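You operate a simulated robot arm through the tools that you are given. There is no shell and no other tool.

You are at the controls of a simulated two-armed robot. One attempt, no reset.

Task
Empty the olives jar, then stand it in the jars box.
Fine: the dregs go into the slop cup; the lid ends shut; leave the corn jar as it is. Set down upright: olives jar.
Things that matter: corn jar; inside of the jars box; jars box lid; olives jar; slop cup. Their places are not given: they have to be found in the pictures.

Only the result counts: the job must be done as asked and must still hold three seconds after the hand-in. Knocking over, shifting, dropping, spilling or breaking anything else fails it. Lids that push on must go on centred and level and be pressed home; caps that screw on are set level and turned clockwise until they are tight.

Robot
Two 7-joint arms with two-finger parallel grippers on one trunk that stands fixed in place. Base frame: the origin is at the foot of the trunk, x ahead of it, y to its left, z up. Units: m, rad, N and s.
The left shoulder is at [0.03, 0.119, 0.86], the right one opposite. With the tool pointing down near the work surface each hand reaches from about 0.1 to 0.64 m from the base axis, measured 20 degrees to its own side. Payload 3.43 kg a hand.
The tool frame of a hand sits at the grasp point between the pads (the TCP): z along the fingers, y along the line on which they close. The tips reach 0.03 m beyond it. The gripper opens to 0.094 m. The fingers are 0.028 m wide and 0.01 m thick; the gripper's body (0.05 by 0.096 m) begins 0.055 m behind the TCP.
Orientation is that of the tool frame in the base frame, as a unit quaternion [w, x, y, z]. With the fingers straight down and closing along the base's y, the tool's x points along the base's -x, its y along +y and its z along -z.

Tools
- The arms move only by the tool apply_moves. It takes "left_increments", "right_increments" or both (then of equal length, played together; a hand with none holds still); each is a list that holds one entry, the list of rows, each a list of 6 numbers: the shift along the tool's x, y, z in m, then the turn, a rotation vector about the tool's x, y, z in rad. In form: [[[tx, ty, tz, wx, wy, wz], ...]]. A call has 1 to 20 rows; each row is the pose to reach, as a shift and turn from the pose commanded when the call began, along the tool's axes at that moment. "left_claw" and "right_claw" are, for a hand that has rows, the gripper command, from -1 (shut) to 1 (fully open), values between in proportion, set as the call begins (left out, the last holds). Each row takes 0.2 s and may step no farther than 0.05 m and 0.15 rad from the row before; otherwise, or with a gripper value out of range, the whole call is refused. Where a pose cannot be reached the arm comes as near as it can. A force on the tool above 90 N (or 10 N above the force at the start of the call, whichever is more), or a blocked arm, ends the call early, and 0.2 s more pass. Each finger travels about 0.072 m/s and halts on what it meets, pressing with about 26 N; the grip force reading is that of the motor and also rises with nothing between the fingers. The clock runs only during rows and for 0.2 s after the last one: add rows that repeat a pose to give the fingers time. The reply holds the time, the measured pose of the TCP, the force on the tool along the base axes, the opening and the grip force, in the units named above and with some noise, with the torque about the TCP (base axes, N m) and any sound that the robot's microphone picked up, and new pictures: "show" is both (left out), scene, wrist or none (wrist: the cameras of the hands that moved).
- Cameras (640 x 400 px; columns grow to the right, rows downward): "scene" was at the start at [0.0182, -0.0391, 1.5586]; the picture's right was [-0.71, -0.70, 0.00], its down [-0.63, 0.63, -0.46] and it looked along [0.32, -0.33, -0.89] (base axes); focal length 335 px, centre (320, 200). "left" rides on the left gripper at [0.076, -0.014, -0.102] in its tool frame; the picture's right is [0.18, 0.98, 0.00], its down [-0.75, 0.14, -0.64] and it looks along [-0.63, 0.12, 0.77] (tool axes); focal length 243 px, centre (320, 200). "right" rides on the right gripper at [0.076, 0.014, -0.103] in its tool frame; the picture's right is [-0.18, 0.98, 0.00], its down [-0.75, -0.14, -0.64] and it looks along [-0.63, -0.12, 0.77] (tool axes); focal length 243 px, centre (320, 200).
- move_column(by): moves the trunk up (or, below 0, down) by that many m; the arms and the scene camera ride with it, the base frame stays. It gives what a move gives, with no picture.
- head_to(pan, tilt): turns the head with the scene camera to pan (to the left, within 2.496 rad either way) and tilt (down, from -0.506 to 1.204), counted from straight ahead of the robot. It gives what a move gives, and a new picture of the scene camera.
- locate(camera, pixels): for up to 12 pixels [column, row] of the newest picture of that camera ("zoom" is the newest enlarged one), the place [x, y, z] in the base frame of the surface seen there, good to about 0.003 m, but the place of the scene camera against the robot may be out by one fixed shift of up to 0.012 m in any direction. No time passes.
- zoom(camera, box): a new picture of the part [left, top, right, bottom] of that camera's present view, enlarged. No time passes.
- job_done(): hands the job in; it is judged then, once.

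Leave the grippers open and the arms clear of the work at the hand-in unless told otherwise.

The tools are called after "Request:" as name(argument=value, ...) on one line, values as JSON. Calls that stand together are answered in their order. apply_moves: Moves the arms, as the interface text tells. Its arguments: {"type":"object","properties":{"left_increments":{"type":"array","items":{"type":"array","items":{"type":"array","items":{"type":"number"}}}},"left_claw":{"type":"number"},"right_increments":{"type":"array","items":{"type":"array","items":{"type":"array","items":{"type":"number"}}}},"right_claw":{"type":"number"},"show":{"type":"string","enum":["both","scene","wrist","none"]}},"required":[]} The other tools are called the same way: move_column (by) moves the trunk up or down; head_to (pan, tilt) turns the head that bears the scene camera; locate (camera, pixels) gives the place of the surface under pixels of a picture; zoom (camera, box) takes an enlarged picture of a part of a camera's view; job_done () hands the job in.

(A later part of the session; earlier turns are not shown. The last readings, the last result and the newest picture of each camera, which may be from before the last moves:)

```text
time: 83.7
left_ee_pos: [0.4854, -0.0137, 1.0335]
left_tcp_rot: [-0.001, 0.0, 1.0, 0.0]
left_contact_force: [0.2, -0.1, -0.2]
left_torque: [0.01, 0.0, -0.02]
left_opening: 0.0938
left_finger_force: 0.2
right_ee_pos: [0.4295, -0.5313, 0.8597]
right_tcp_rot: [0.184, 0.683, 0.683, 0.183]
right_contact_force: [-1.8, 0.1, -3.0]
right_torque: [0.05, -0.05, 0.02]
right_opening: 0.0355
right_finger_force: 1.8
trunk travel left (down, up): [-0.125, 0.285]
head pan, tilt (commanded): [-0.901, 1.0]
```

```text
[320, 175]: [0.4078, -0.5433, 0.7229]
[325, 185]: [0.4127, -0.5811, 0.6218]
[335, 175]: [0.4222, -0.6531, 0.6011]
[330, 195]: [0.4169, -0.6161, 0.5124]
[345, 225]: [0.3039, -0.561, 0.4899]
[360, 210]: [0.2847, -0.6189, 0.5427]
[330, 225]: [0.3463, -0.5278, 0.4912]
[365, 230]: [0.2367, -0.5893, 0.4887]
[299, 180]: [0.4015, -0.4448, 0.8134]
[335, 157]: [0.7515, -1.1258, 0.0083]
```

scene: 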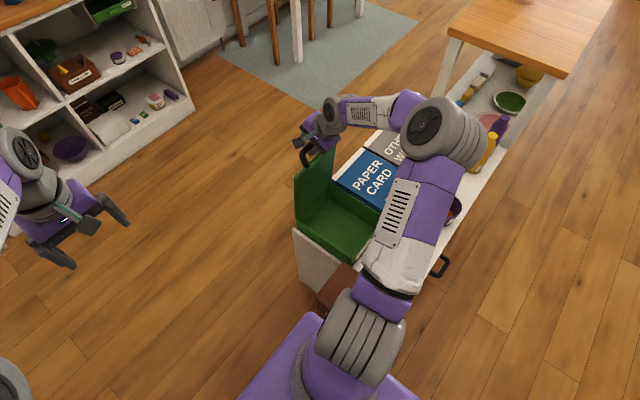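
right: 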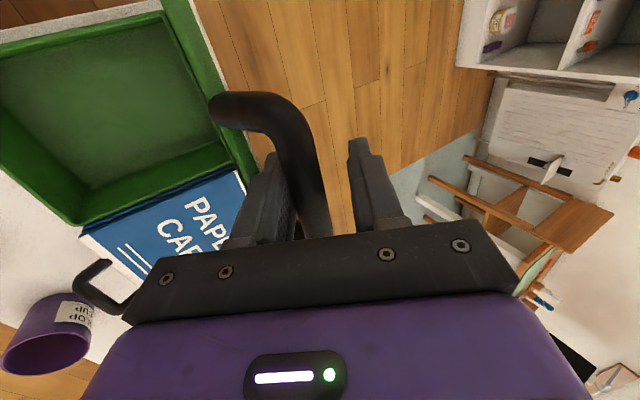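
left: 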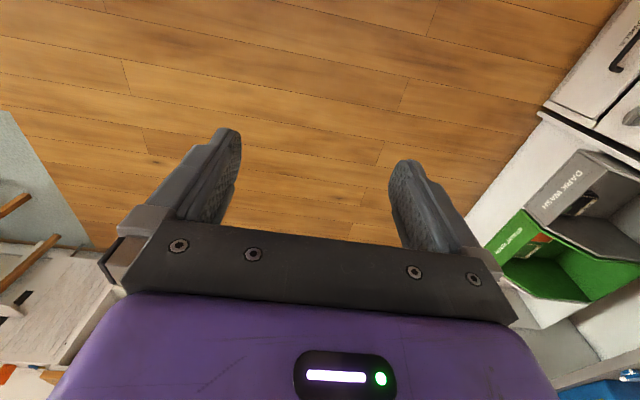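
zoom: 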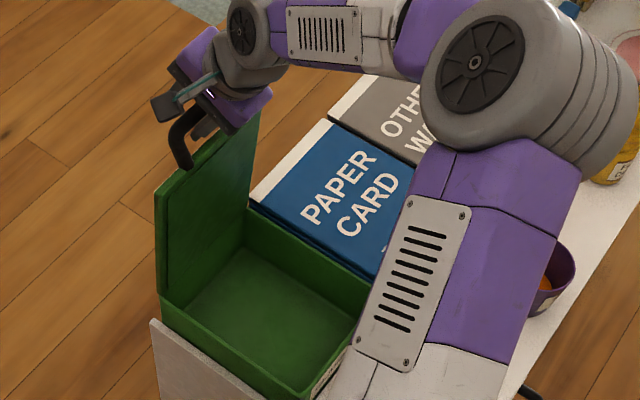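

The lid leans a few degrees short of vertical. Box floor is at z≈0.485 (about 0.11 deep). I'll back off another 25 mm and open the cage wider to see whether the lid follows my finger or stays put.

Request:
apply_moves(right_increments=[[[0, -0.0087, -0.005, 0, 0, 0], [0, -0.0173, -0.01, 0, 0, 0], [0, -0.0217, -0.0125, 0, 0, 0], [0, -0.0217, -0.0125, 0, 0, 0]]], right_claw=0.0, show="both")

Request:
locate(camera="scene", pixels=[[320, 175], [325, 185], [335, 175], [330, 195], [299, 182], [300, 190], [310, 175]])

Request:
zoom(camera="scene", box=[280, 100, 400, 220])

```text
time: 84.7
left_ee_pos: [0.4851, -0.0125, 1.0339]
left_tcp_rot: [0.0, 0.0, 1.0, 0.0]
left_contact_force: [-0.3, -0.6, -0.5]
left_torque: [0.0, 0.01, -0.01]
left_opening: 0.0939
left_finger_force: 0.1
right_ee_pos: [0.4031, -0.532, 0.8596]
right_tcp_rot: [0.183, 0.684, 0.682, 0.182]
right_contact_force: [1.3, 0.1, -0.6]
right_torque: [0.03, 0.0, -0.01]
right_opening: 0.0471
right_finger_force: 0.0
trunk travel left (down, up): [-0.125, 0.285]
head pan, tilt (commanded): [-0.901, 1.0]
```

scene: 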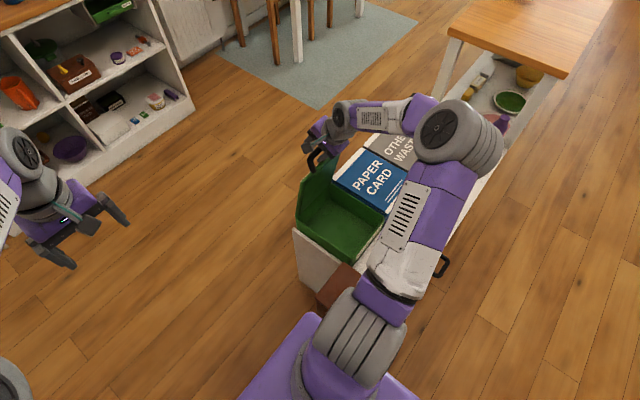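
right: 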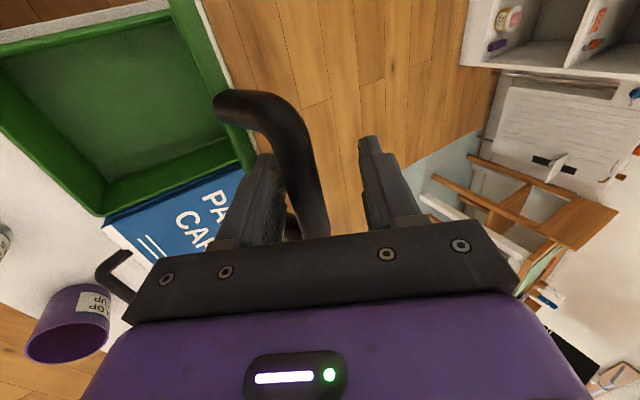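

```text
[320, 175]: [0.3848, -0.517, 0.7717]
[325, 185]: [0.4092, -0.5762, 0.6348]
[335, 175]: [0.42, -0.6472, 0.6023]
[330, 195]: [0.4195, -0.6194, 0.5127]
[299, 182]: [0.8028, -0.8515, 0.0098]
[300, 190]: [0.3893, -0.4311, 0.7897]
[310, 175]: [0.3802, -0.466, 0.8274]
```

```text
3.33 times, centred on (340, 160) of scene
```

zoom: 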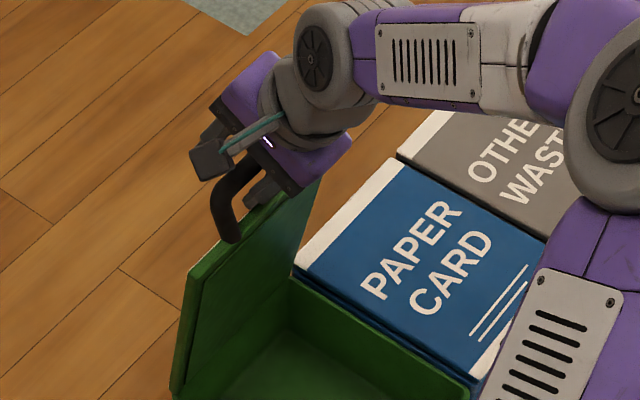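

The lid followed to ~80°. I'll open the cage fully and wait briefly to see if it keeps falling against the finger.

Request:
apply_moves(right_increments=[[[0, 0, 0, 0, 0, 0], [0, 0, 0, 0, 0, 0], [0, 0, 0, 0, 0, 0], [0, 0, 0, 0, 0, 0], [0, 0, 0, 0, 0, 0]]], right_claw=0.3, show="both")

Request:
locate(camera="scene", pixels=[[320, 175], [325, 185], [335, 175], [330, 195], [300, 190], [310, 175]])

Request:
zoom(camera="right", box=[200, 80, 440, 240])

```text
time: 85.9
left_ee_pos: [0.4861, -0.0127, 1.0343]
left_tcp_rot: [0.0, 0.0, 1.0, 0.0]
left_contact_force: [1.4, 0.1, 0.4]
left_torque: [-0.02, -0.03, -0.01]
left_opening: 0.0942
left_finger_force: 0.0
right_ee_pos: [0.4031, -0.531, 0.8582]
right_tcp_rot: [0.182, 0.684, 0.683, 0.182]
right_contact_force: [-0.1, -0.6, 0.9]
right_torque: [0.0, -0.02, -0.04]
right_opening: 0.061
right_finger_force: 0.0
trunk travel left (down, up): [-0.125, 0.285]
head pan, tilt (commanded): [-0.901, 1.0]
```

scene: 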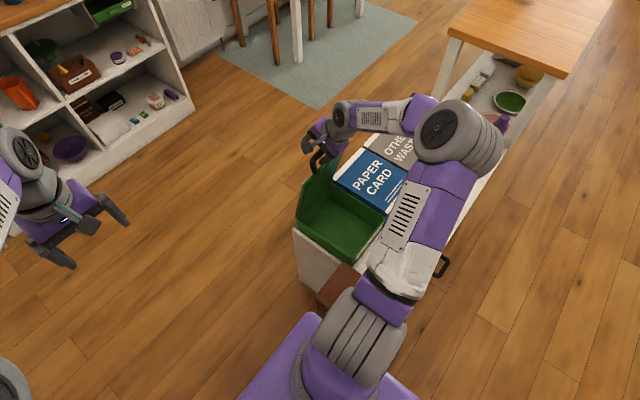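
right: 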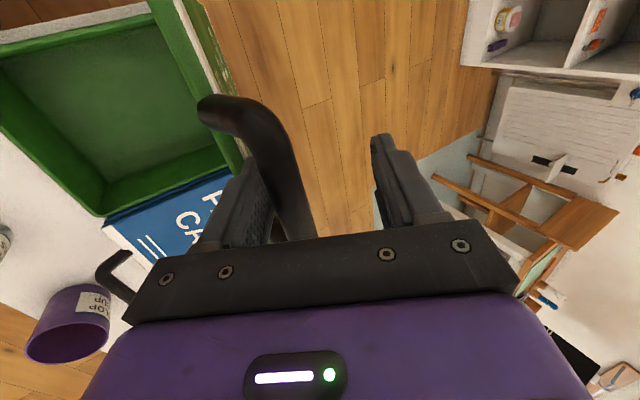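

```text
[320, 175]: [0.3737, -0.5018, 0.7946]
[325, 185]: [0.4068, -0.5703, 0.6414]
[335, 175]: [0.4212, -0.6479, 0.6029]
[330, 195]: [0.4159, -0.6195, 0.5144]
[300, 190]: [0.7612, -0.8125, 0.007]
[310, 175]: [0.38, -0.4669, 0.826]
```

```text
2.50 times, centred on (320, 160) of right
```

zoom: 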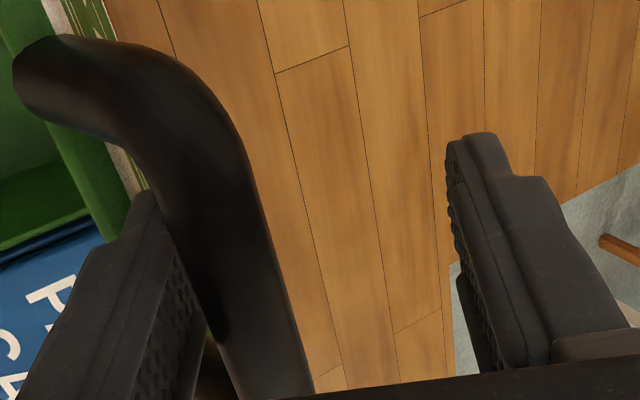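

The lid leans on my finger and falls with it, so it must be held. Plan: the right hand keeps the lid up; the left hand comes and grips the lid's left (+y) edge; then the right hand is free to place the jar. First, re-orient the left hand in free space (pointing −y, 30° down, closing along x).

Request:
apply_moves(left_increments=[[[0.005, -0.009, 0.0088, 0.0627, -0.0627, 0.1087], [0.01, -0.018, 0.0175, 0.1255, -0.1255, 0.2173], [0.015, -0.027, 0.0263, 0.1882, -0.1882, 0.326], [0.02, -0.036, 0.0351, 0.2509, -0.2509, 0.4346], [0.025, -0.045, 0.0438, 0.3137, -0.3137, 0.5433], [0.03, -0.054, 0.0526, 0.3764, -0.3764, 0.6519], [0.035, -0.063, 0.0614, 0.4391, -0.4391, 0.7606], [0.04, -0.072, 0.0702, 0.5018, -0.5018, 0.8692], [0.045, -0.081, 0.0789, 0.5646, -0.5646, 0.9779], [0.05, -0.09, 0.0877, 0.6273, -0.6273, 1.0865], [0.055, -0.099, 0.0965, 0.69, -0.69, 1.1952], [0.06, -0.108, 0.1052, 0.7528, -0.7528, 1.3038], [0.065, -0.117, 0.114, 0.8155, -0.8155, 1.4125], [0.065, -0.117, 0.114, 0.8155, -0.8155, 1.4125]]], show="both")

```text
time: 88.9
left_ee_pos: [0.4188, -0.1302, 0.9204]
left_tcp_rot: [0.354, 0.613, 0.611, -0.354]
left_contact_force: [0.4, -0.6, -0.4]
left_torque: [0.0, -0.03, 0.02]
left_opening: 0.0938
left_finger_force: 0.0
right_ee_pos: [0.4035, -0.5316, 0.8578]
right_tcp_rot: [0.182, 0.683, 0.683, 0.183]
right_contact_force: [0.3, -0.4, 1.4]
right_torque: [0.01, 0.01, 0.01]
right_opening: 0.0611
right_finger_force: 0.0
trunk travel left (down, up): [-0.125, 0.285]
head pan, tilt (commanded): [-0.901, 1.0]
```

scene: 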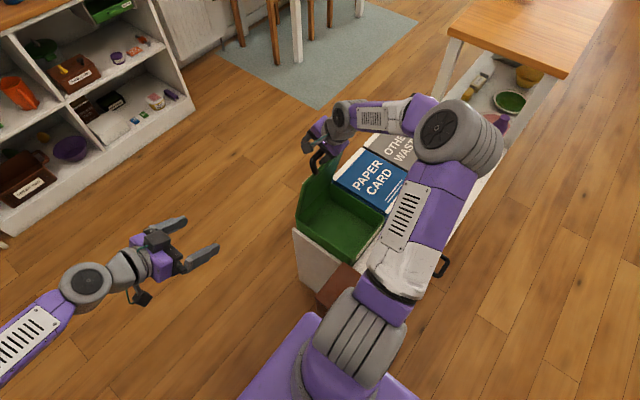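
left: 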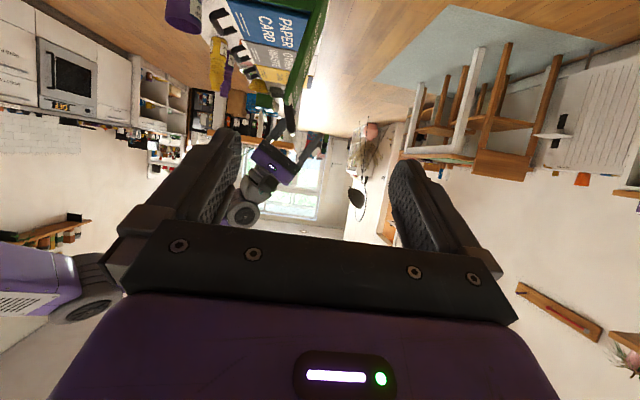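

Left hand ready. Now, together: the right hand pushes the lid up ~5° more, while the left hand moves to a pre-grip about 10 cm from the lid's left edge.

Request:
apply_moves(left_increments=[[[-0.0009, -0.0008, 0.0387, 0, 0, 0], [-0.0017, -0.0017, 0.0775, 0, 0, 0], [-0.0026, -0.0025, 0.1162, 0, 0, 0], [-0.0034, -0.0033, 0.1549, 0, 0, 0], [-0.0043, -0.0041, 0.1936, 0, 0, 0], [-0.0051, -0.005, 0.2324, 0, 0, 0], [-0.006, -0.0058, 0.2711, 0, 0, 0], [-0.006, -0.0058, 0.2711, 0, 0, 0]]], right_increments=[[[0, 0.0043, 0.0025, 0, 0, 0], [0, 0.0087, 0.005, 0, 0, 0], [0, 0.013, 0.0075, 0, 0, 0], [0, 0.0173, 0.01, 0, 0, 0], [0, 0.0217, 0.0125, 0, 0, 0], [0, 0.0217, 0.0125, 0, 0, 0], [0, 0.0217, 0.0125, 0, 0, 0], [0, 0.0217, 0.0125, 0, 0, 0]]], left_claw=1, show="both")

Request:
zoom(camera="scene", box=[220, 90, 400, 260])

```text
time: 90.7
left_ee_pos: [0.4134, -0.3669, 0.789]
left_tcp_rot: [0.353, 0.613, 0.612, -0.353]
left_contact_force: [-0.6, 0.3, 0.3]
left_torque: [0.04, 0.01, 0.01]
left_opening: 0.0941
left_finger_force: 0.0
right_ee_pos: [0.4276, -0.5303, 0.859]
right_tcp_rot: [0.182, 0.684, 0.683, 0.182]
right_contact_force: [-0.4, -0.5, -0.1]
right_torque: [0.0, 0.0, -0.04]
right_opening: 0.0612
right_finger_force: 0.1
trunk travel left (down, up): [-0.125, 0.285]
head pan, tilt (commanded): [-0.901, 1.0]
```

scene: 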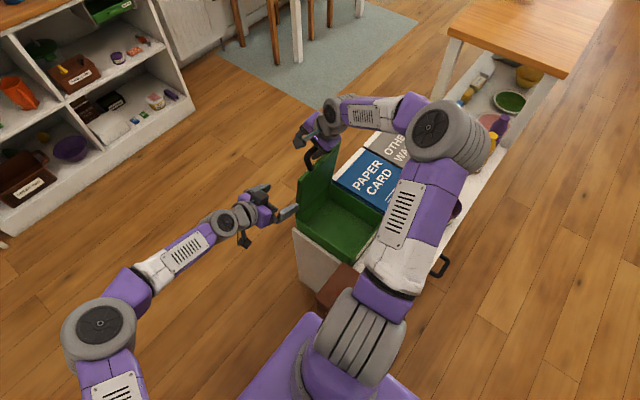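
right: 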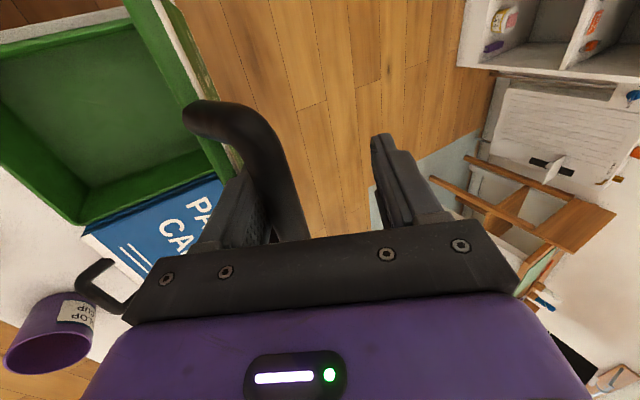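
left: 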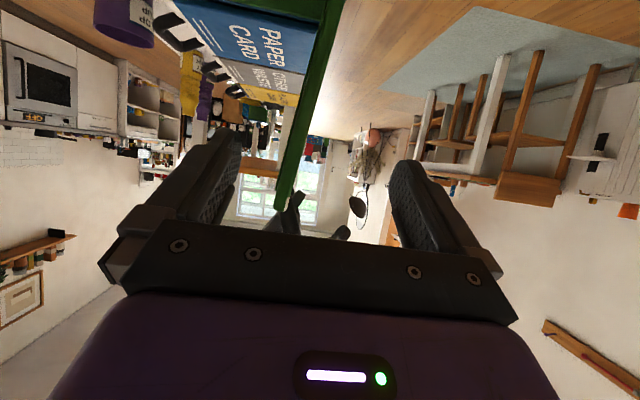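

```text
2.35 times, centred on (310, 175) of scene
```

zoom: 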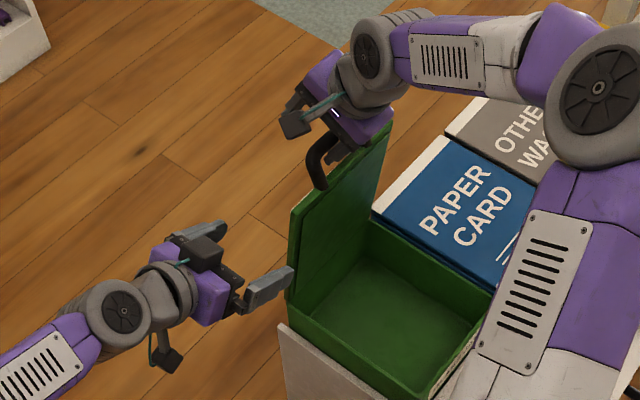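

The lid's edge shows as a thin green strip between the left fingers (around (300,130) in the left view). Advancing the left hand 0.10 m so that the fingers straddle it.

Request:
apply_moves(left_increments=[[[0, 0, 0.025, 0, 0, 0], [0, 0, 0.05, 0, 0, 0], [0, 0, 0.075, 0, 0, 0], [0, 0, 0.1, 0, 0, 0], [0, 0, 0.1, 0, 0, 0]]], show="both")

Request:
zoom(camera="left", box=[180, 40, 460, 240])

Request:
zoom(camera="scene", box=[240, 100, 400, 220])

```text
time: 91.9
left_ee_pos: [0.4135, -0.4543, 0.739]
left_tcp_rot: [0.353, 0.613, 0.612, -0.354]
left_contact_force: [-0.2, 0.2, -0.1]
left_torque: [0.02, -0.01, 0.02]
left_opening: 0.094
left_finger_force: 0.0
right_ee_pos: [0.4286, -0.5313, 0.8595]
right_tcp_rot: [0.183, 0.684, 0.683, 0.182]
right_contact_force: [0.0, 0.6, -0.1]
right_torque: [-0.02, 0.01, 0.01]
right_opening: 0.0612
right_finger_force: 0.0
trunk travel left (down, up): [-0.125, 0.285]
head pan, tilt (commanded): [-0.901, 1.0]
```

scene: 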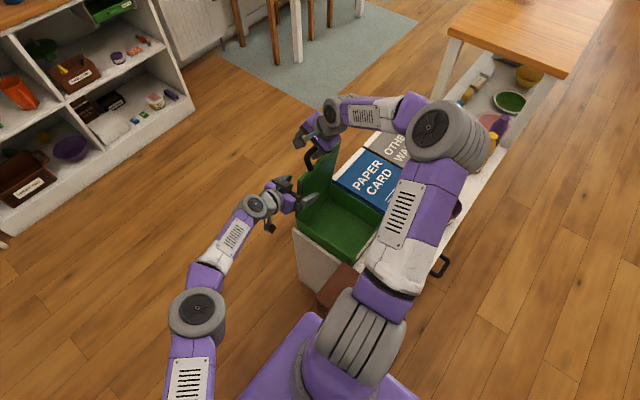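
left: 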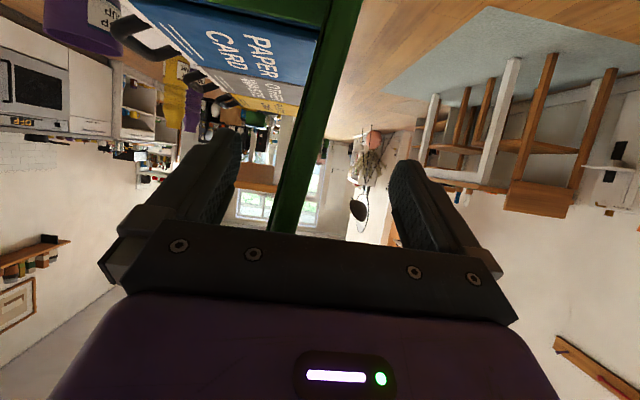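

```text
2.00 times, centred on (320, 140) of left
```

zoom: 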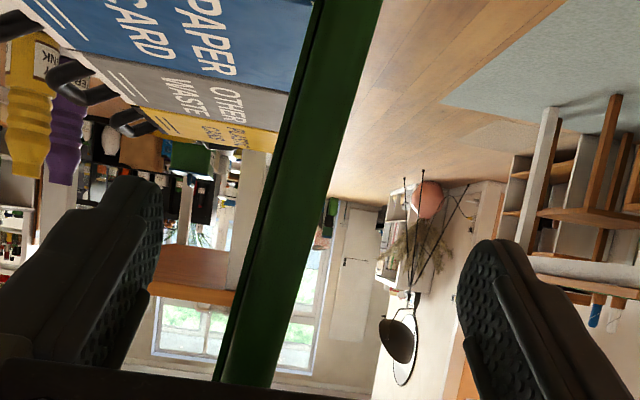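

```text
3.33 times, centred on (320, 160) of scene
```

zoom: 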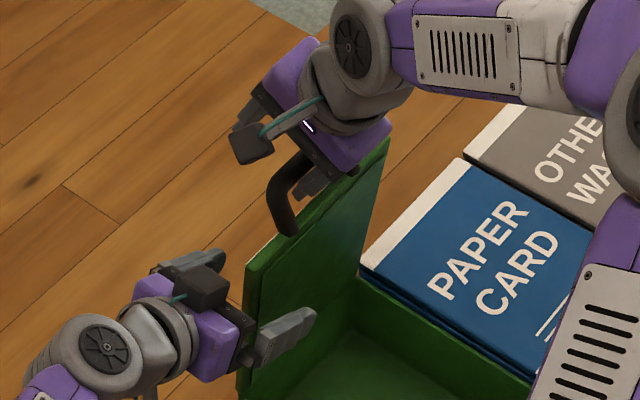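

The lid edge lies between the left fingers, slightly to the −x side. I'll shift the left hand 8 mm toward −x and close on the lid.

Request:
apply_moves(left_increments=[[[0, -0.004, 0, 0, 0, 0], [0, -0.008, 0, 0, 0, 0], [0, -0.008, 0, 0, 0, 0]]], show="none")

Request:
apply_moves(left_increments=[[[0, 0, 0, 0, 0, 0], [0, 0, 0, 0, 0, 0], [0, 0, 0, 0, 0, 0], [0, 0, 0, 0, 0, 0], [0, 0, 0, 0, 0, 0]]], left_claw=-1, show="both")

Request:
zoom(camera="scene", box=[240, 100, 400, 220])

```text
time: 92.7
left_ee_pos: [0.4056, -0.4544, 0.7397]
left_tcp_rot: [0.353, 0.613, 0.612, -0.354]
left_contact_force: [1.0, 0.4, 0.3]
left_torque: [0.01, -0.01, -0.02]
left_opening: 0.0939
left_finger_force: 0.0
right_ee_pos: [0.4279, -0.5319, 0.8587]
right_tcp_rot: [0.181, 0.684, 0.682, 0.183]
right_contact_force: [-0.5, 0.7, 0.6]
right_torque: [-0.02, -0.03, -0.03]
right_opening: 0.0611
right_finger_force: 0.1
trunk travel left (down, up): [-0.125, 0.285]
head pan, tilt (commanded): [-0.901, 1.0]
```

```text
time: 93.9
left_ee_pos: [0.4062, -0.4551, 0.7397]
left_tcp_rot: [0.353, 0.614, 0.611, -0.354]
left_contact_force: [-2.9, -3.5, 0.4]
left_torque: [0.0, -1.58, 0.61]
left_opening: 0.0187
left_finger_force: 45.1
right_ee_pos: [0.4285, -0.5309, 0.8595]
right_tcp_rot: [0.183, 0.683, 0.683, 0.183]
right_contact_force: [8.3, 0.8, -0.1]
right_torque: [-0.01, -0.3, 0.1]
right_opening: 0.057
right_finger_force: 0.0
trunk travel left (down, up): [-0.125, 0.285]
head pan, tilt (commanded): [-0.901, 1.0]
```

scene: 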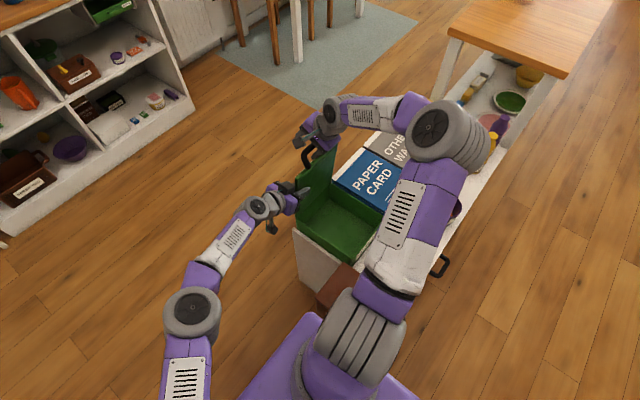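
left: 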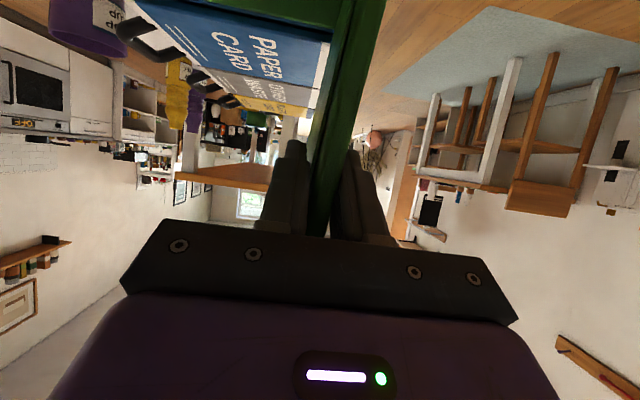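

```text
3.33 times, centred on (320, 160) of scene
```

zoom: 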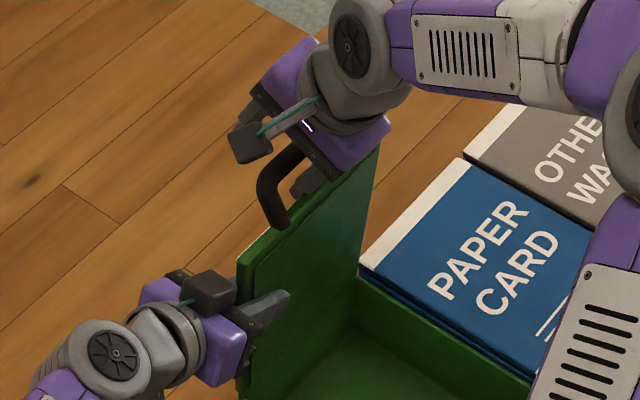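

The left hand holds the lid firmly (opening 18.7 mm). Now the right hand opens fully and withdraws up-slope.

Request:
apply_moves(right_increments=[[[0, 0, 0, 0, 0, 0], [0, 0, 0, 0, 0, 0], [0, 0, -0.015, 0, 0, 0], [0, 0, -0.04, 0, 0, 0], [0, 0, -0.07, 0, 0, 0], [0, 0, -0.1, 0, 0, 0], [0, 0, -0.1, 0, 0, 0]]], right_claw=0.6, show="both")

Request:
zoom(camera="scene", box=[240, 100, 400, 220])

```text
time: 95.5
left_ee_pos: [0.409, -0.4542, 0.7393]
left_tcp_rot: [0.356, 0.611, 0.613, -0.352]
left_contact_force: [12.7, -9.4, -0.1]
left_torque: [0.01, -1.7, 0.49]
left_opening: 0.0182
left_finger_force: 44.9
right_ee_pos: [0.3788, -0.532, 0.944]
right_tcp_rot: [0.182, 0.684, 0.682, 0.183]
right_contact_force: [0.3, 0.3, 0.1]
right_torque: [0.01, 0.01, 0.0]
right_opening: 0.0753
right_finger_force: 0.0
trunk travel left (down, up): [-0.125, 0.285]
head pan, tilt (commanded): [-0.901, 1.0]
```

scene: 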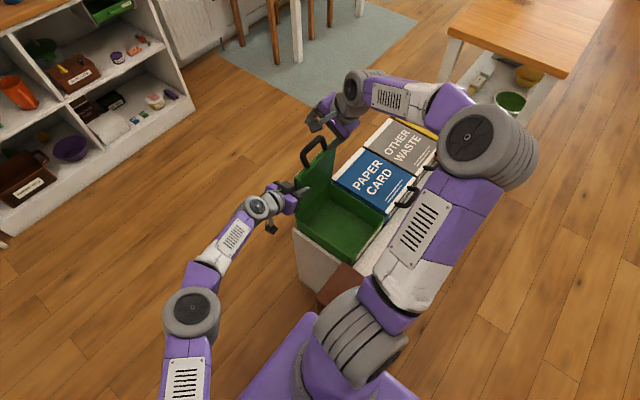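
right: 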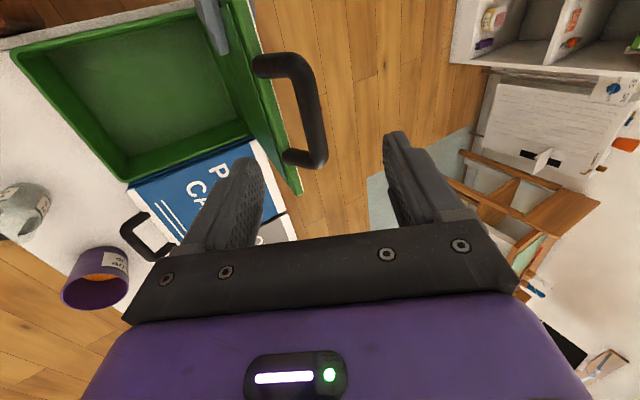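

```text
3.33 times, centred on (320, 160) of scene
```

zoom: 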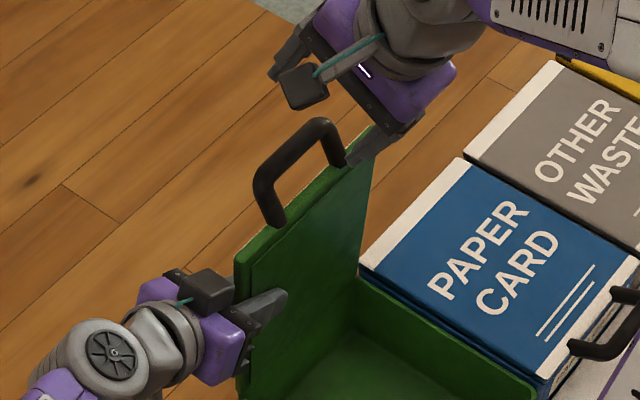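

The lid stays up in the left grip. Measuring the box interior with the right wrist camera.

Request:
locate(camera="right", pixels=[[150, 90], [80, 60], [190, 40], [120, 150], [225, 120], [30, 60], [125, 178], [20, 50], [130, 170], [245, 135], [205, 20], [60, 55]])

Request:
zoom(camera="right", box=[0, 0, 320, 200])

```text
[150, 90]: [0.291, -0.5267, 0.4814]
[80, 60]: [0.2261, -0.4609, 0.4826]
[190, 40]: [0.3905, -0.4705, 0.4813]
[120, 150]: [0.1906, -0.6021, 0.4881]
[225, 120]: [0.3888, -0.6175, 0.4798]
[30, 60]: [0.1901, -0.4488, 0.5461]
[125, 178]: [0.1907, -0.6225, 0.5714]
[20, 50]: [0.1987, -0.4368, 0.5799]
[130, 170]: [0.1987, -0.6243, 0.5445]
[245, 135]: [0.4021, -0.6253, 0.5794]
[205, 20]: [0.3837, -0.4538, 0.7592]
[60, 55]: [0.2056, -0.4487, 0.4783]
```

```text
2.00 times, centred on (160, 100) of right
```

zoom: 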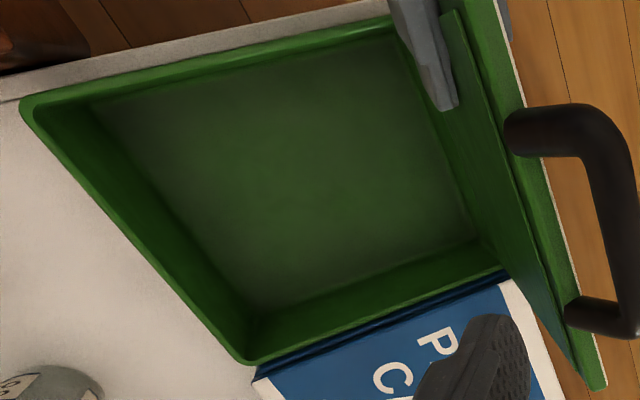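

Box interior: floor z≈0.481, x 0.20–0.40, y −0.447–−0.617, rim z≈0.58. Next the right hand goes back to the olives jar, turning tool-down with the closing direction the jar's flats are aligned to; first to a high waypoint (0.15, −0.58, 0.90).

Request:
apply_moves(right_increments=[[[-0.0053, -0.0245, -0.0085, 0.0526, 0.0302, -0.1138], [-0.0107, -0.0489, -0.017, 0.1053, 0.0604, -0.2276], [-0.016, -0.0734, -0.0254, 0.1579, 0.0906, -0.3414], [-0.0213, -0.0978, -0.0339, 0.2106, 0.1208, -0.4552], [-0.0267, -0.1223, -0.0424, 0.2632, 0.1509, -0.5689], [-0.032, -0.1467, -0.0509, 0.3159, 0.1811, -0.6827], [-0.0373, -0.1712, -0.0593, 0.3685, 0.2113, -0.7965], [-0.0427, -0.1956, -0.0678, 0.4212, 0.2415, -0.9103], [-0.048, -0.2201, -0.0763, 0.4738, 0.2717, -1.0241], [-0.048, -0.2201, -0.0763, 0.4738, 0.2717, -1.0241]]], right_claw=1, show="both")

```text
time: 97.7
left_ee_pos: [0.4074, -0.4559, 0.7384]
left_tcp_rot: [0.353, 0.613, 0.612, -0.354]
left_contact_force: [9.2, -2.5, 3.8]
left_torque: [-0.16, -1.54, 0.48]
left_opening: 0.0187
left_finger_force: 44.6
right_ee_pos: [0.1493, -0.5797, 0.9008]
right_tcp_rot: [0.001, 0.259, 0.966, 0.0]
right_contact_force: [-0.4, 0.9, -0.2]
right_torque: [-0.01, -0.02, 0.02]
right_opening: 0.0939
right_finger_force: 0.1
trunk travel left (down, up): [-0.125, 0.285]
head pan, tilt (commanded): [-0.901, 1.0]
```

scene: 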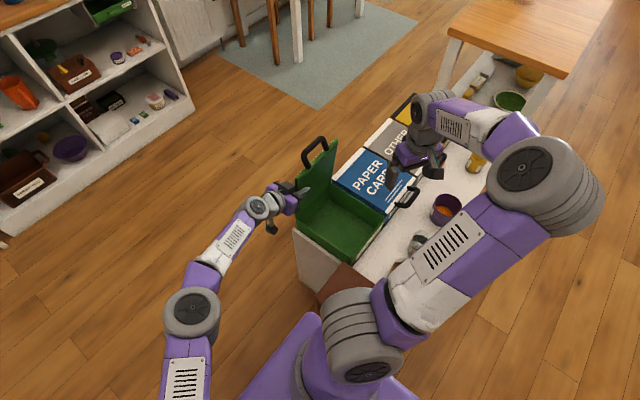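
right: 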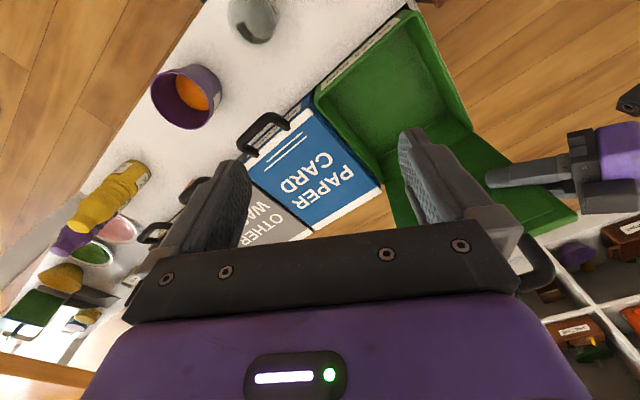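

Now moving above the olives jar to (0.055, −0.605, 0.76) and measuring it from there.

Request:
apply_moves(right_increments=[[[0.0115, -0.0115, 0.0235, 0, 0, 0], [0.023, -0.023, 0.0469, 0, 0, 0], [0.0345, -0.0346, 0.0704, 0, 0, 0], [0.046, -0.0461, 0.0939, 0, 0, 0], [0.0575, -0.0576, 0.1173, 0, 0, 0], [0.069, -0.0691, 0.1408, 0, 0, 0], [0.069, -0.0691, 0.1408, 0, 0, 0]]], show="wrist")

Request:
zoom(camera="right", box=[200, 0, 440, 150])

```text
time: 99.3
left_ee_pos: [0.4068, -0.4547, 0.7386]
left_tcp_rot: [0.355, 0.612, 0.612, -0.354]
left_contact_force: [9.4, -3.2, 3.9]
left_torque: [-0.12, -1.5, 0.43]
left_opening: 0.0187
left_finger_force: 44.8
right_ee_pos: [0.056, -0.6058, 0.7591]
right_tcp_rot: [0.001, 0.26, 0.966, -0.002]
right_contact_force: [0.3, -0.2, -0.7]
right_torque: [-0.03, -0.01, -0.01]
right_opening: 0.0942
right_finger_force: 0.1
trunk travel left (down, up): [-0.125, 0.285]
head pan, tilt (commanded): [-0.901, 1.0]
```

right: 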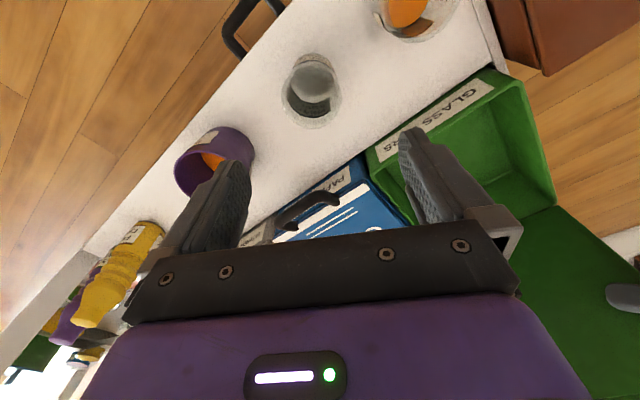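

```text
2.67 times, centred on (320, 75) of right
```

zoom: 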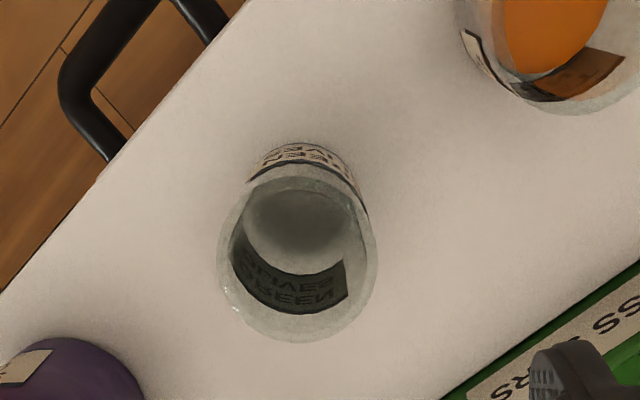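

The jar's rim centre computes to about (0.0487, −0.611). I'll also check its rim height and the box lid clearance more precisely.

Request:
locate(camera="right", pixels=[[311.7, 128], [282.3, 100], [341, 95], [300, 126.5], [325, 125.5], [336, 112], [286, 114], [312, 75], [312, 52], [300, 60], [350, 110], [270, 80]])

Request:
locate(camera="right", pixels=[[480, 120], [500, 100], [460, 140], [520, 90], [490, 75], [380, 165], [530, 120], [550, 190], [540, 260], [600, 260], [570, 320], [510, 75]])

Request:
zoom(camera="right", box=[440, 50, 640, 330])

```text
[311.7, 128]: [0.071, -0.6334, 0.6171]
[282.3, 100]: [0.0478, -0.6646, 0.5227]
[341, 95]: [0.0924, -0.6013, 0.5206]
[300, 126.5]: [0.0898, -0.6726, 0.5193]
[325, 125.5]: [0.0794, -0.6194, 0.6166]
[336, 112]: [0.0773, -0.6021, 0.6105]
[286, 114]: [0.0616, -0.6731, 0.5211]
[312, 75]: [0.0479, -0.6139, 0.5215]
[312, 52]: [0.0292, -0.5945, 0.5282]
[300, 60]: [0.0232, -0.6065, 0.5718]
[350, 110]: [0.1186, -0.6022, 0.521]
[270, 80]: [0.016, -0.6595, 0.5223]
```

```text
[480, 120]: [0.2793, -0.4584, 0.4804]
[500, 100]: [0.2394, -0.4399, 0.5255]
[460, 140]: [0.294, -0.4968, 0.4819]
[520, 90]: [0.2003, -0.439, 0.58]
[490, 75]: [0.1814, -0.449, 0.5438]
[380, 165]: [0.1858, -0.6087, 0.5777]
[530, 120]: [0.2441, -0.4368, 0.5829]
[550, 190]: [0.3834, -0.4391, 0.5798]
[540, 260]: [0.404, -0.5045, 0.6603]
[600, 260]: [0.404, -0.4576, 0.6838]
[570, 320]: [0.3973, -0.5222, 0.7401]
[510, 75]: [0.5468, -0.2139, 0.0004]
```

```text
1.43 times, centred on (540, 190) of right
```

zoom: 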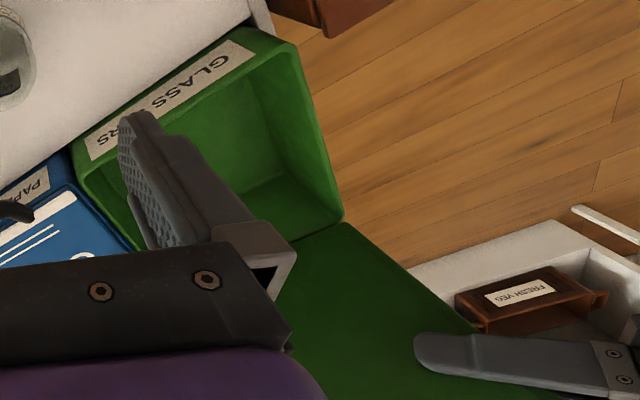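

Rim z≈0.617 and box depth ≈0.099 versus jar height ≈0.096, so it fits. Now lowering the open right gripper straight over the jar to z≈0.575.

Request:
apply_moves(right_increments=[[[0.0012, -0.0027, 0.03, 0, 0, 0], [0.0025, -0.0055, 0.06, 0, 0, 0], [0.0037, -0.0082, 0.09, 0, 0, 0], [0.0037, -0.0082, 0.12, 0, 0, 0], [0.0037, -0.0082, 0.145, 0, 0, 0], [0.0037, -0.0082, 0.165, 0, 0, 0], [0.0037, -0.0082, 0.184, 0, 0, 0], [0.0037, -0.0082, 0.184, 0, 0, 0]]], show="both")

Request:
zoom(camera="right", box=[180, 60, 460, 240])

```text
time: 101.1
left_ee_pos: [0.4065, -0.4547, 0.7406]
left_tcp_rot: [0.353, 0.613, 0.612, -0.354]
left_contact_force: [9.6, -2.9, 4.5]
left_torque: [-0.11, -1.49, 0.45]
left_opening: 0.0187
left_finger_force: 45.3
right_ee_pos: [0.0483, -0.6085, 0.5771]
right_tcp_rot: [0.0, 0.258, 0.966, -0.001]
right_contact_force: [-0.5, 0.6, 0.9]
right_torque: [-0.01, 0.02, 0.05]
right_opening: 0.0942
right_finger_force: 0.0
trunk travel left (down, up): [-0.125, 0.285]
head pan, tilt (commanded): [-0.901, 1.0]
```

scene: 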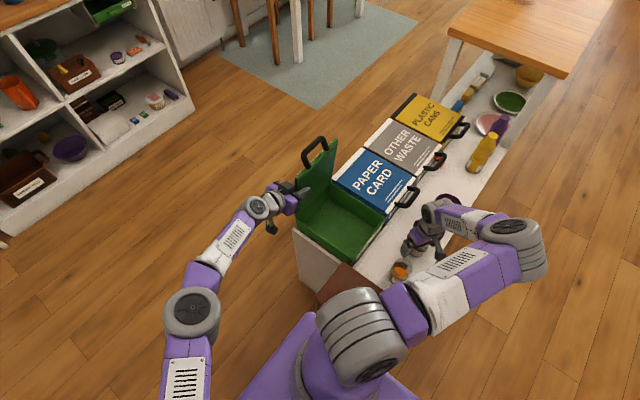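
right: 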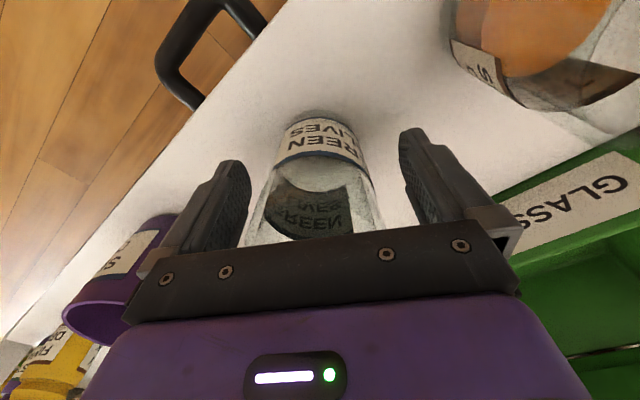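

```text
2.22 times, centred on (320, 150) of right
```

zoom: 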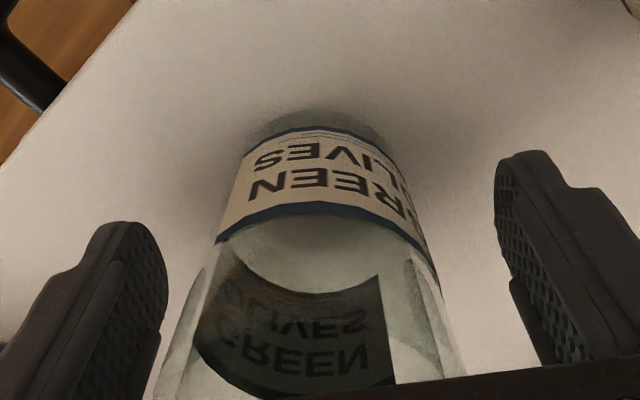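

The jar is centred between the fingers. Closing the right gripper.

Request:
apply_moves(right_increments=[[[0, 0, 0, 0, 0, 0], [0, 0, 0, 0, 0, 0], [0, 0, 0, 0, 0, 0], [0, 0, 0, 0, 0, 0], [0, 0, 0, 0, 0, 0]]], right_claw=-1, show="none")

Request:
apply_moves(right_increments=[[[0, 0, -0.003, 0, 0, 0], [0, 0, -0.01, 0, 0, 0], [0, 0, -0.02, 0, 0, 0], [0, 0, -0.025, 0, 0, 0], [0, 0, -0.025, 0, 0, 0]]], show="wrist")

Request:
zoom(camera="right", box=[180, 60, 460, 240])

```text
time: 102.3
left_ee_pos: [0.4068, -0.4532, 0.7392]
left_tcp_rot: [0.354, 0.613, 0.612, -0.354]
left_contact_force: [8.2, -1.8, 3.9]
left_torque: [-0.03, -1.51, 0.5]
left_opening: 0.0188
left_finger_force: 45.0
right_ee_pos: [0.0483, -0.6091, 0.5779]
right_tcp_rot: [0.0, 0.258, 0.966, -0.001]
right_contact_force: [-1.3, -0.3, 0.4]
right_torque: [0.0, 0.0, 0.03]
right_opening: 0.0607
right_finger_force: 26.0
trunk travel left (down, up): [-0.125, 0.285]
head pan, tilt (commanded): [-0.901, 1.0]
```

```text
time: 103.5
left_ee_pos: [0.4072, -0.4539, 0.7387]
left_tcp_rot: [0.354, 0.613, 0.612, -0.353]
left_contact_force: [9.4, -1.6, 5.0]
left_torque: [-0.06, -1.53, 0.48]
left_opening: 0.0186
left_finger_force: 45.1
right_ee_pos: [0.0477, -0.61, 0.6016]
right_tcp_rot: [-0.001, 0.259, 0.966, -0.001]
right_contact_force: [-0.6, 0.0, -1.4]
right_torque: [-0.02, 0.03, -0.07]
right_opening: 0.0607
right_finger_force: 25.6
trunk travel left (down, up): [-0.125, 0.285]
head pan, tilt (commanded): [-0.901, 1.0]
```

right: 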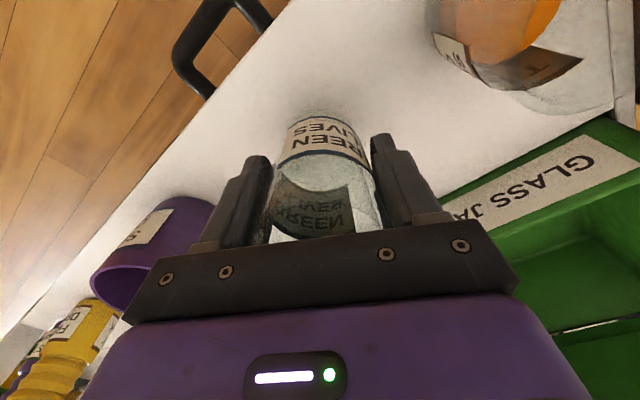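

```text
2.22 times, centred on (320, 150) of right
```

zoom: 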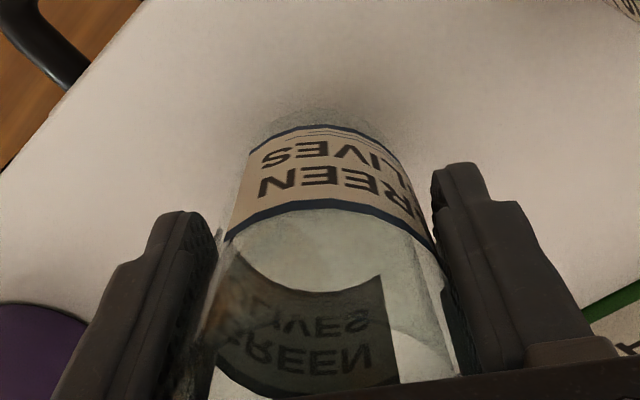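

Held without slip. Lifting 0.12 m more.

Request:
apply_moves(right_increments=[[[0, 0, -0.015, 0, 0, 0], [0, 0, -0.04, 0, 0, 0], [0, 0, -0.065, 0, 0, 0], [0, 0, -0.09, 0, 0, 0], [0, 0, -0.11, 0, 0, 0], [0, 0, -0.12, 0, 0, 0], [0, 0, -0.12, 0, 0, 0]]], show="wrist")

Request:
zoom(camera="right", box=[180, 60, 460, 240])

```text
time: 105.1
left_ee_pos: [0.4063, -0.4557, 0.7397]
left_tcp_rot: [0.353, 0.613, 0.612, -0.353]
left_contact_force: [10.1, -1.0, 4.2]
left_torque: [-0.08, -1.51, 0.5]
left_opening: 0.0186
left_finger_force: 45.1
right_ee_pos: [0.0475, -0.6092, 0.7226]
right_tcp_rot: [0.0, 0.259, 0.966, -0.001]
right_contact_force: [0.2, 0.6, -2.0]
right_torque: [-0.04, 0.01, -0.03]
right_opening: 0.0608
right_finger_force: 26.2
trunk travel left (down, up): [-0.125, 0.285]
head pan, tilt (commanded): [-0.901, 1.0]
```

right: 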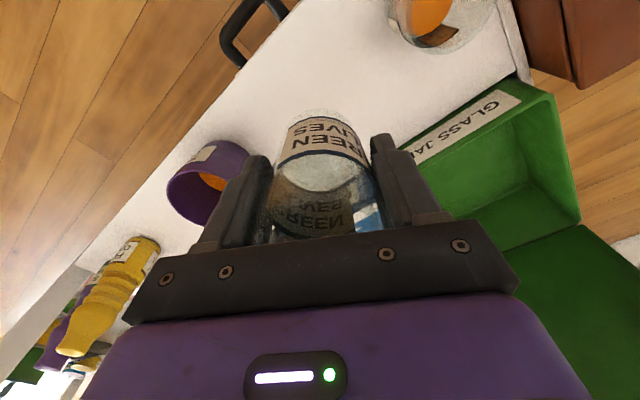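

```text
2.22 times, centred on (320, 150) of right
```

zoom: 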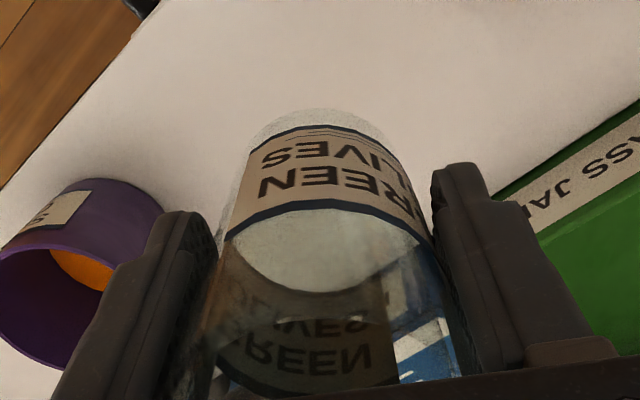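

Steady. Carrying the jar over the open box to (0.275, −0.55, 0.72).

Request:
apply_moves(right_increments=[[[-0.0134, 0.0132, 0, 0, 0, 0], [-0.0369, 0.0363, 0, 0, 0, 0], [-0.0637, 0.0627, 0, 0, 0, 0], [-0.0905, 0.089, 0, 0, 0, 0], [-0.1173, 0.1154, 0, 0, 0, 0], [-0.1441, 0.1418, 0, 0, 0, 0], [-0.1608, 0.1583, 0, 0, 0, 0], [-0.1675, 0.1649, 0, 0, 0, 0], [-0.1675, 0.1649, 0, 0, 0, 0]]], show="both")

Request:
zoom(camera="scene", box=[260, 110, 420, 270])

```text
time: 107.1
left_ee_pos: [0.4071, -0.4537, 0.7391]
left_tcp_rot: [0.354, 0.613, 0.612, -0.353]
left_contact_force: [8.9, -0.7, 3.1]
left_torque: [-0.04, -1.53, 0.51]
left_opening: 0.0186
left_finger_force: 44.9
right_ee_pos: [0.2754, -0.5498, 0.721]
right_tcp_rot: [0.0, 0.259, 0.966, -0.002]
right_contact_force: [0.1, 0.2, -1.6]
right_torque: [0.01, 0.02, 0.0]
right_opening: 0.0607
right_finger_force: 26.3
trunk travel left (down, up): [-0.125, 0.285]
head pan, tilt (commanded): [-0.901, 1.0]
```

scene: 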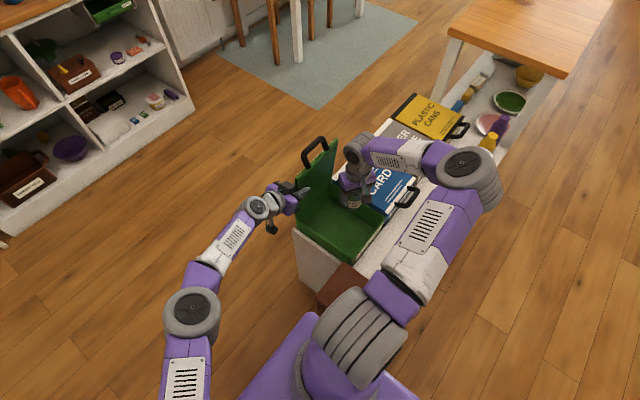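
right: 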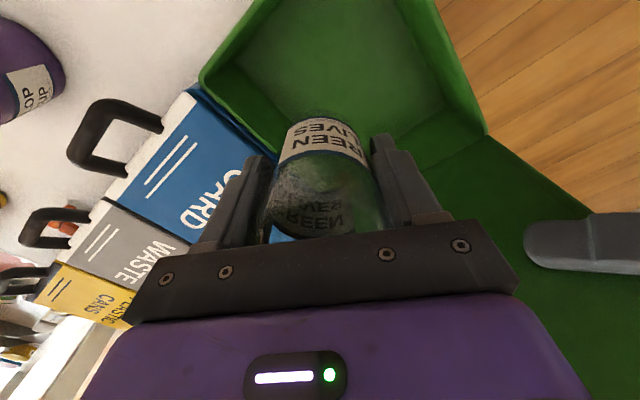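

```text
2.50 times, centred on (340, 190) of scene
```

zoom: 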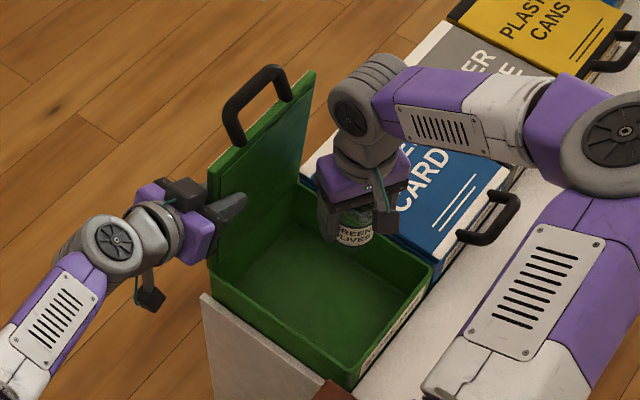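

The jar is over the box's interior. Lowering it to about 1 cm above the floor.

Request:
apply_moves(right_increments=[[[0, 0, 0.02, 0, 0, 0], [0, 0, 0.05, 0, 0, 0], [0, 0, 0.08, 0, 0, 0], [0, 0, 0.11, 0, 0, 0], [0, 0, 0.135, 0, 0, 0], [0, 0, 0.155, 0, 0, 0], [0, 0, 0.168, 0, 0, 0], [0, 0, 0.173, 0, 0, 0], [0, 0, 0.173, 0, 0, 0]]], show="both")

Request:
zoom(camera="scene", box=[260, 110, 420, 270])

```text
time: 109.1
left_ee_pos: [0.4075, -0.4543, 0.7399]
left_tcp_rot: [0.354, 0.612, 0.612, -0.353]
left_contact_force: [9.3, 0.5, 3.8]
left_torque: [-0.05, -1.51, 0.46]
left_opening: 0.0184
left_finger_force: 44.7
right_ee_pos: [0.2751, -0.5514, 0.549]
right_tcp_rot: [-0.001, 0.259, 0.966, -0.001]
right_contact_force: [0.0, 0.0, -1.8]
right_torque: [-0.02, -0.02, -0.02]
right_opening: 0.0606
right_finger_force: 26.1
trunk travel left (down, up): [-0.125, 0.285]
head pan, tilt (commanded): [-0.901, 1.0]
```

scene: 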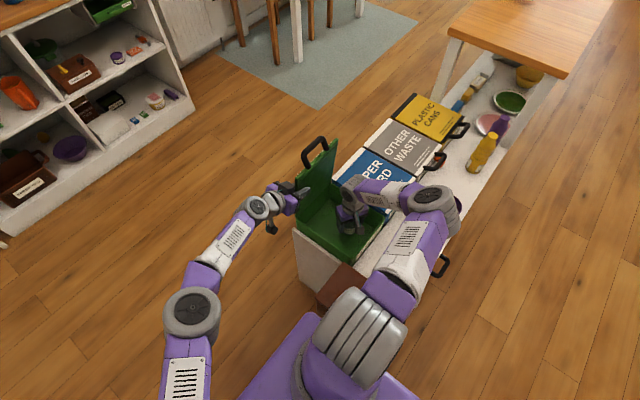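
right: 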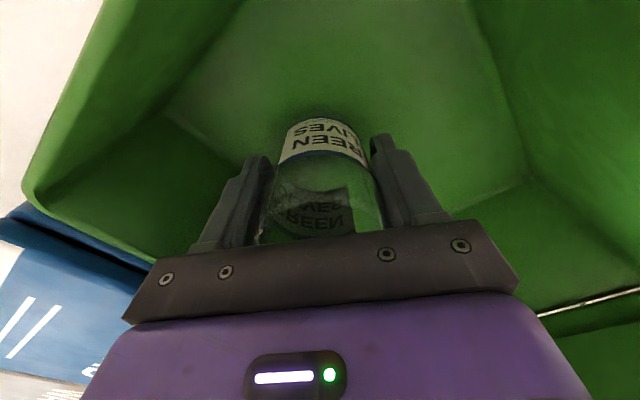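

```text
2.50 times, centred on (340, 190) of scene
```

zoom: 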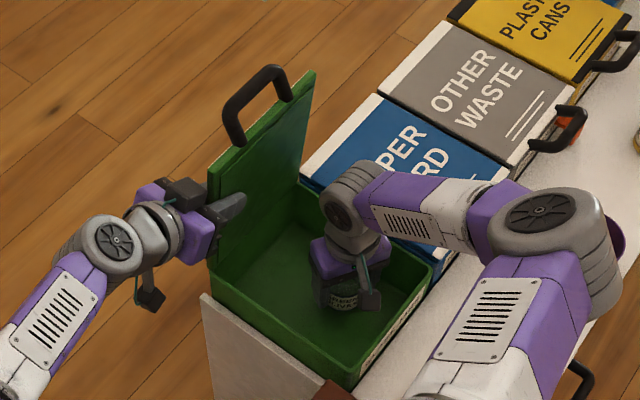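

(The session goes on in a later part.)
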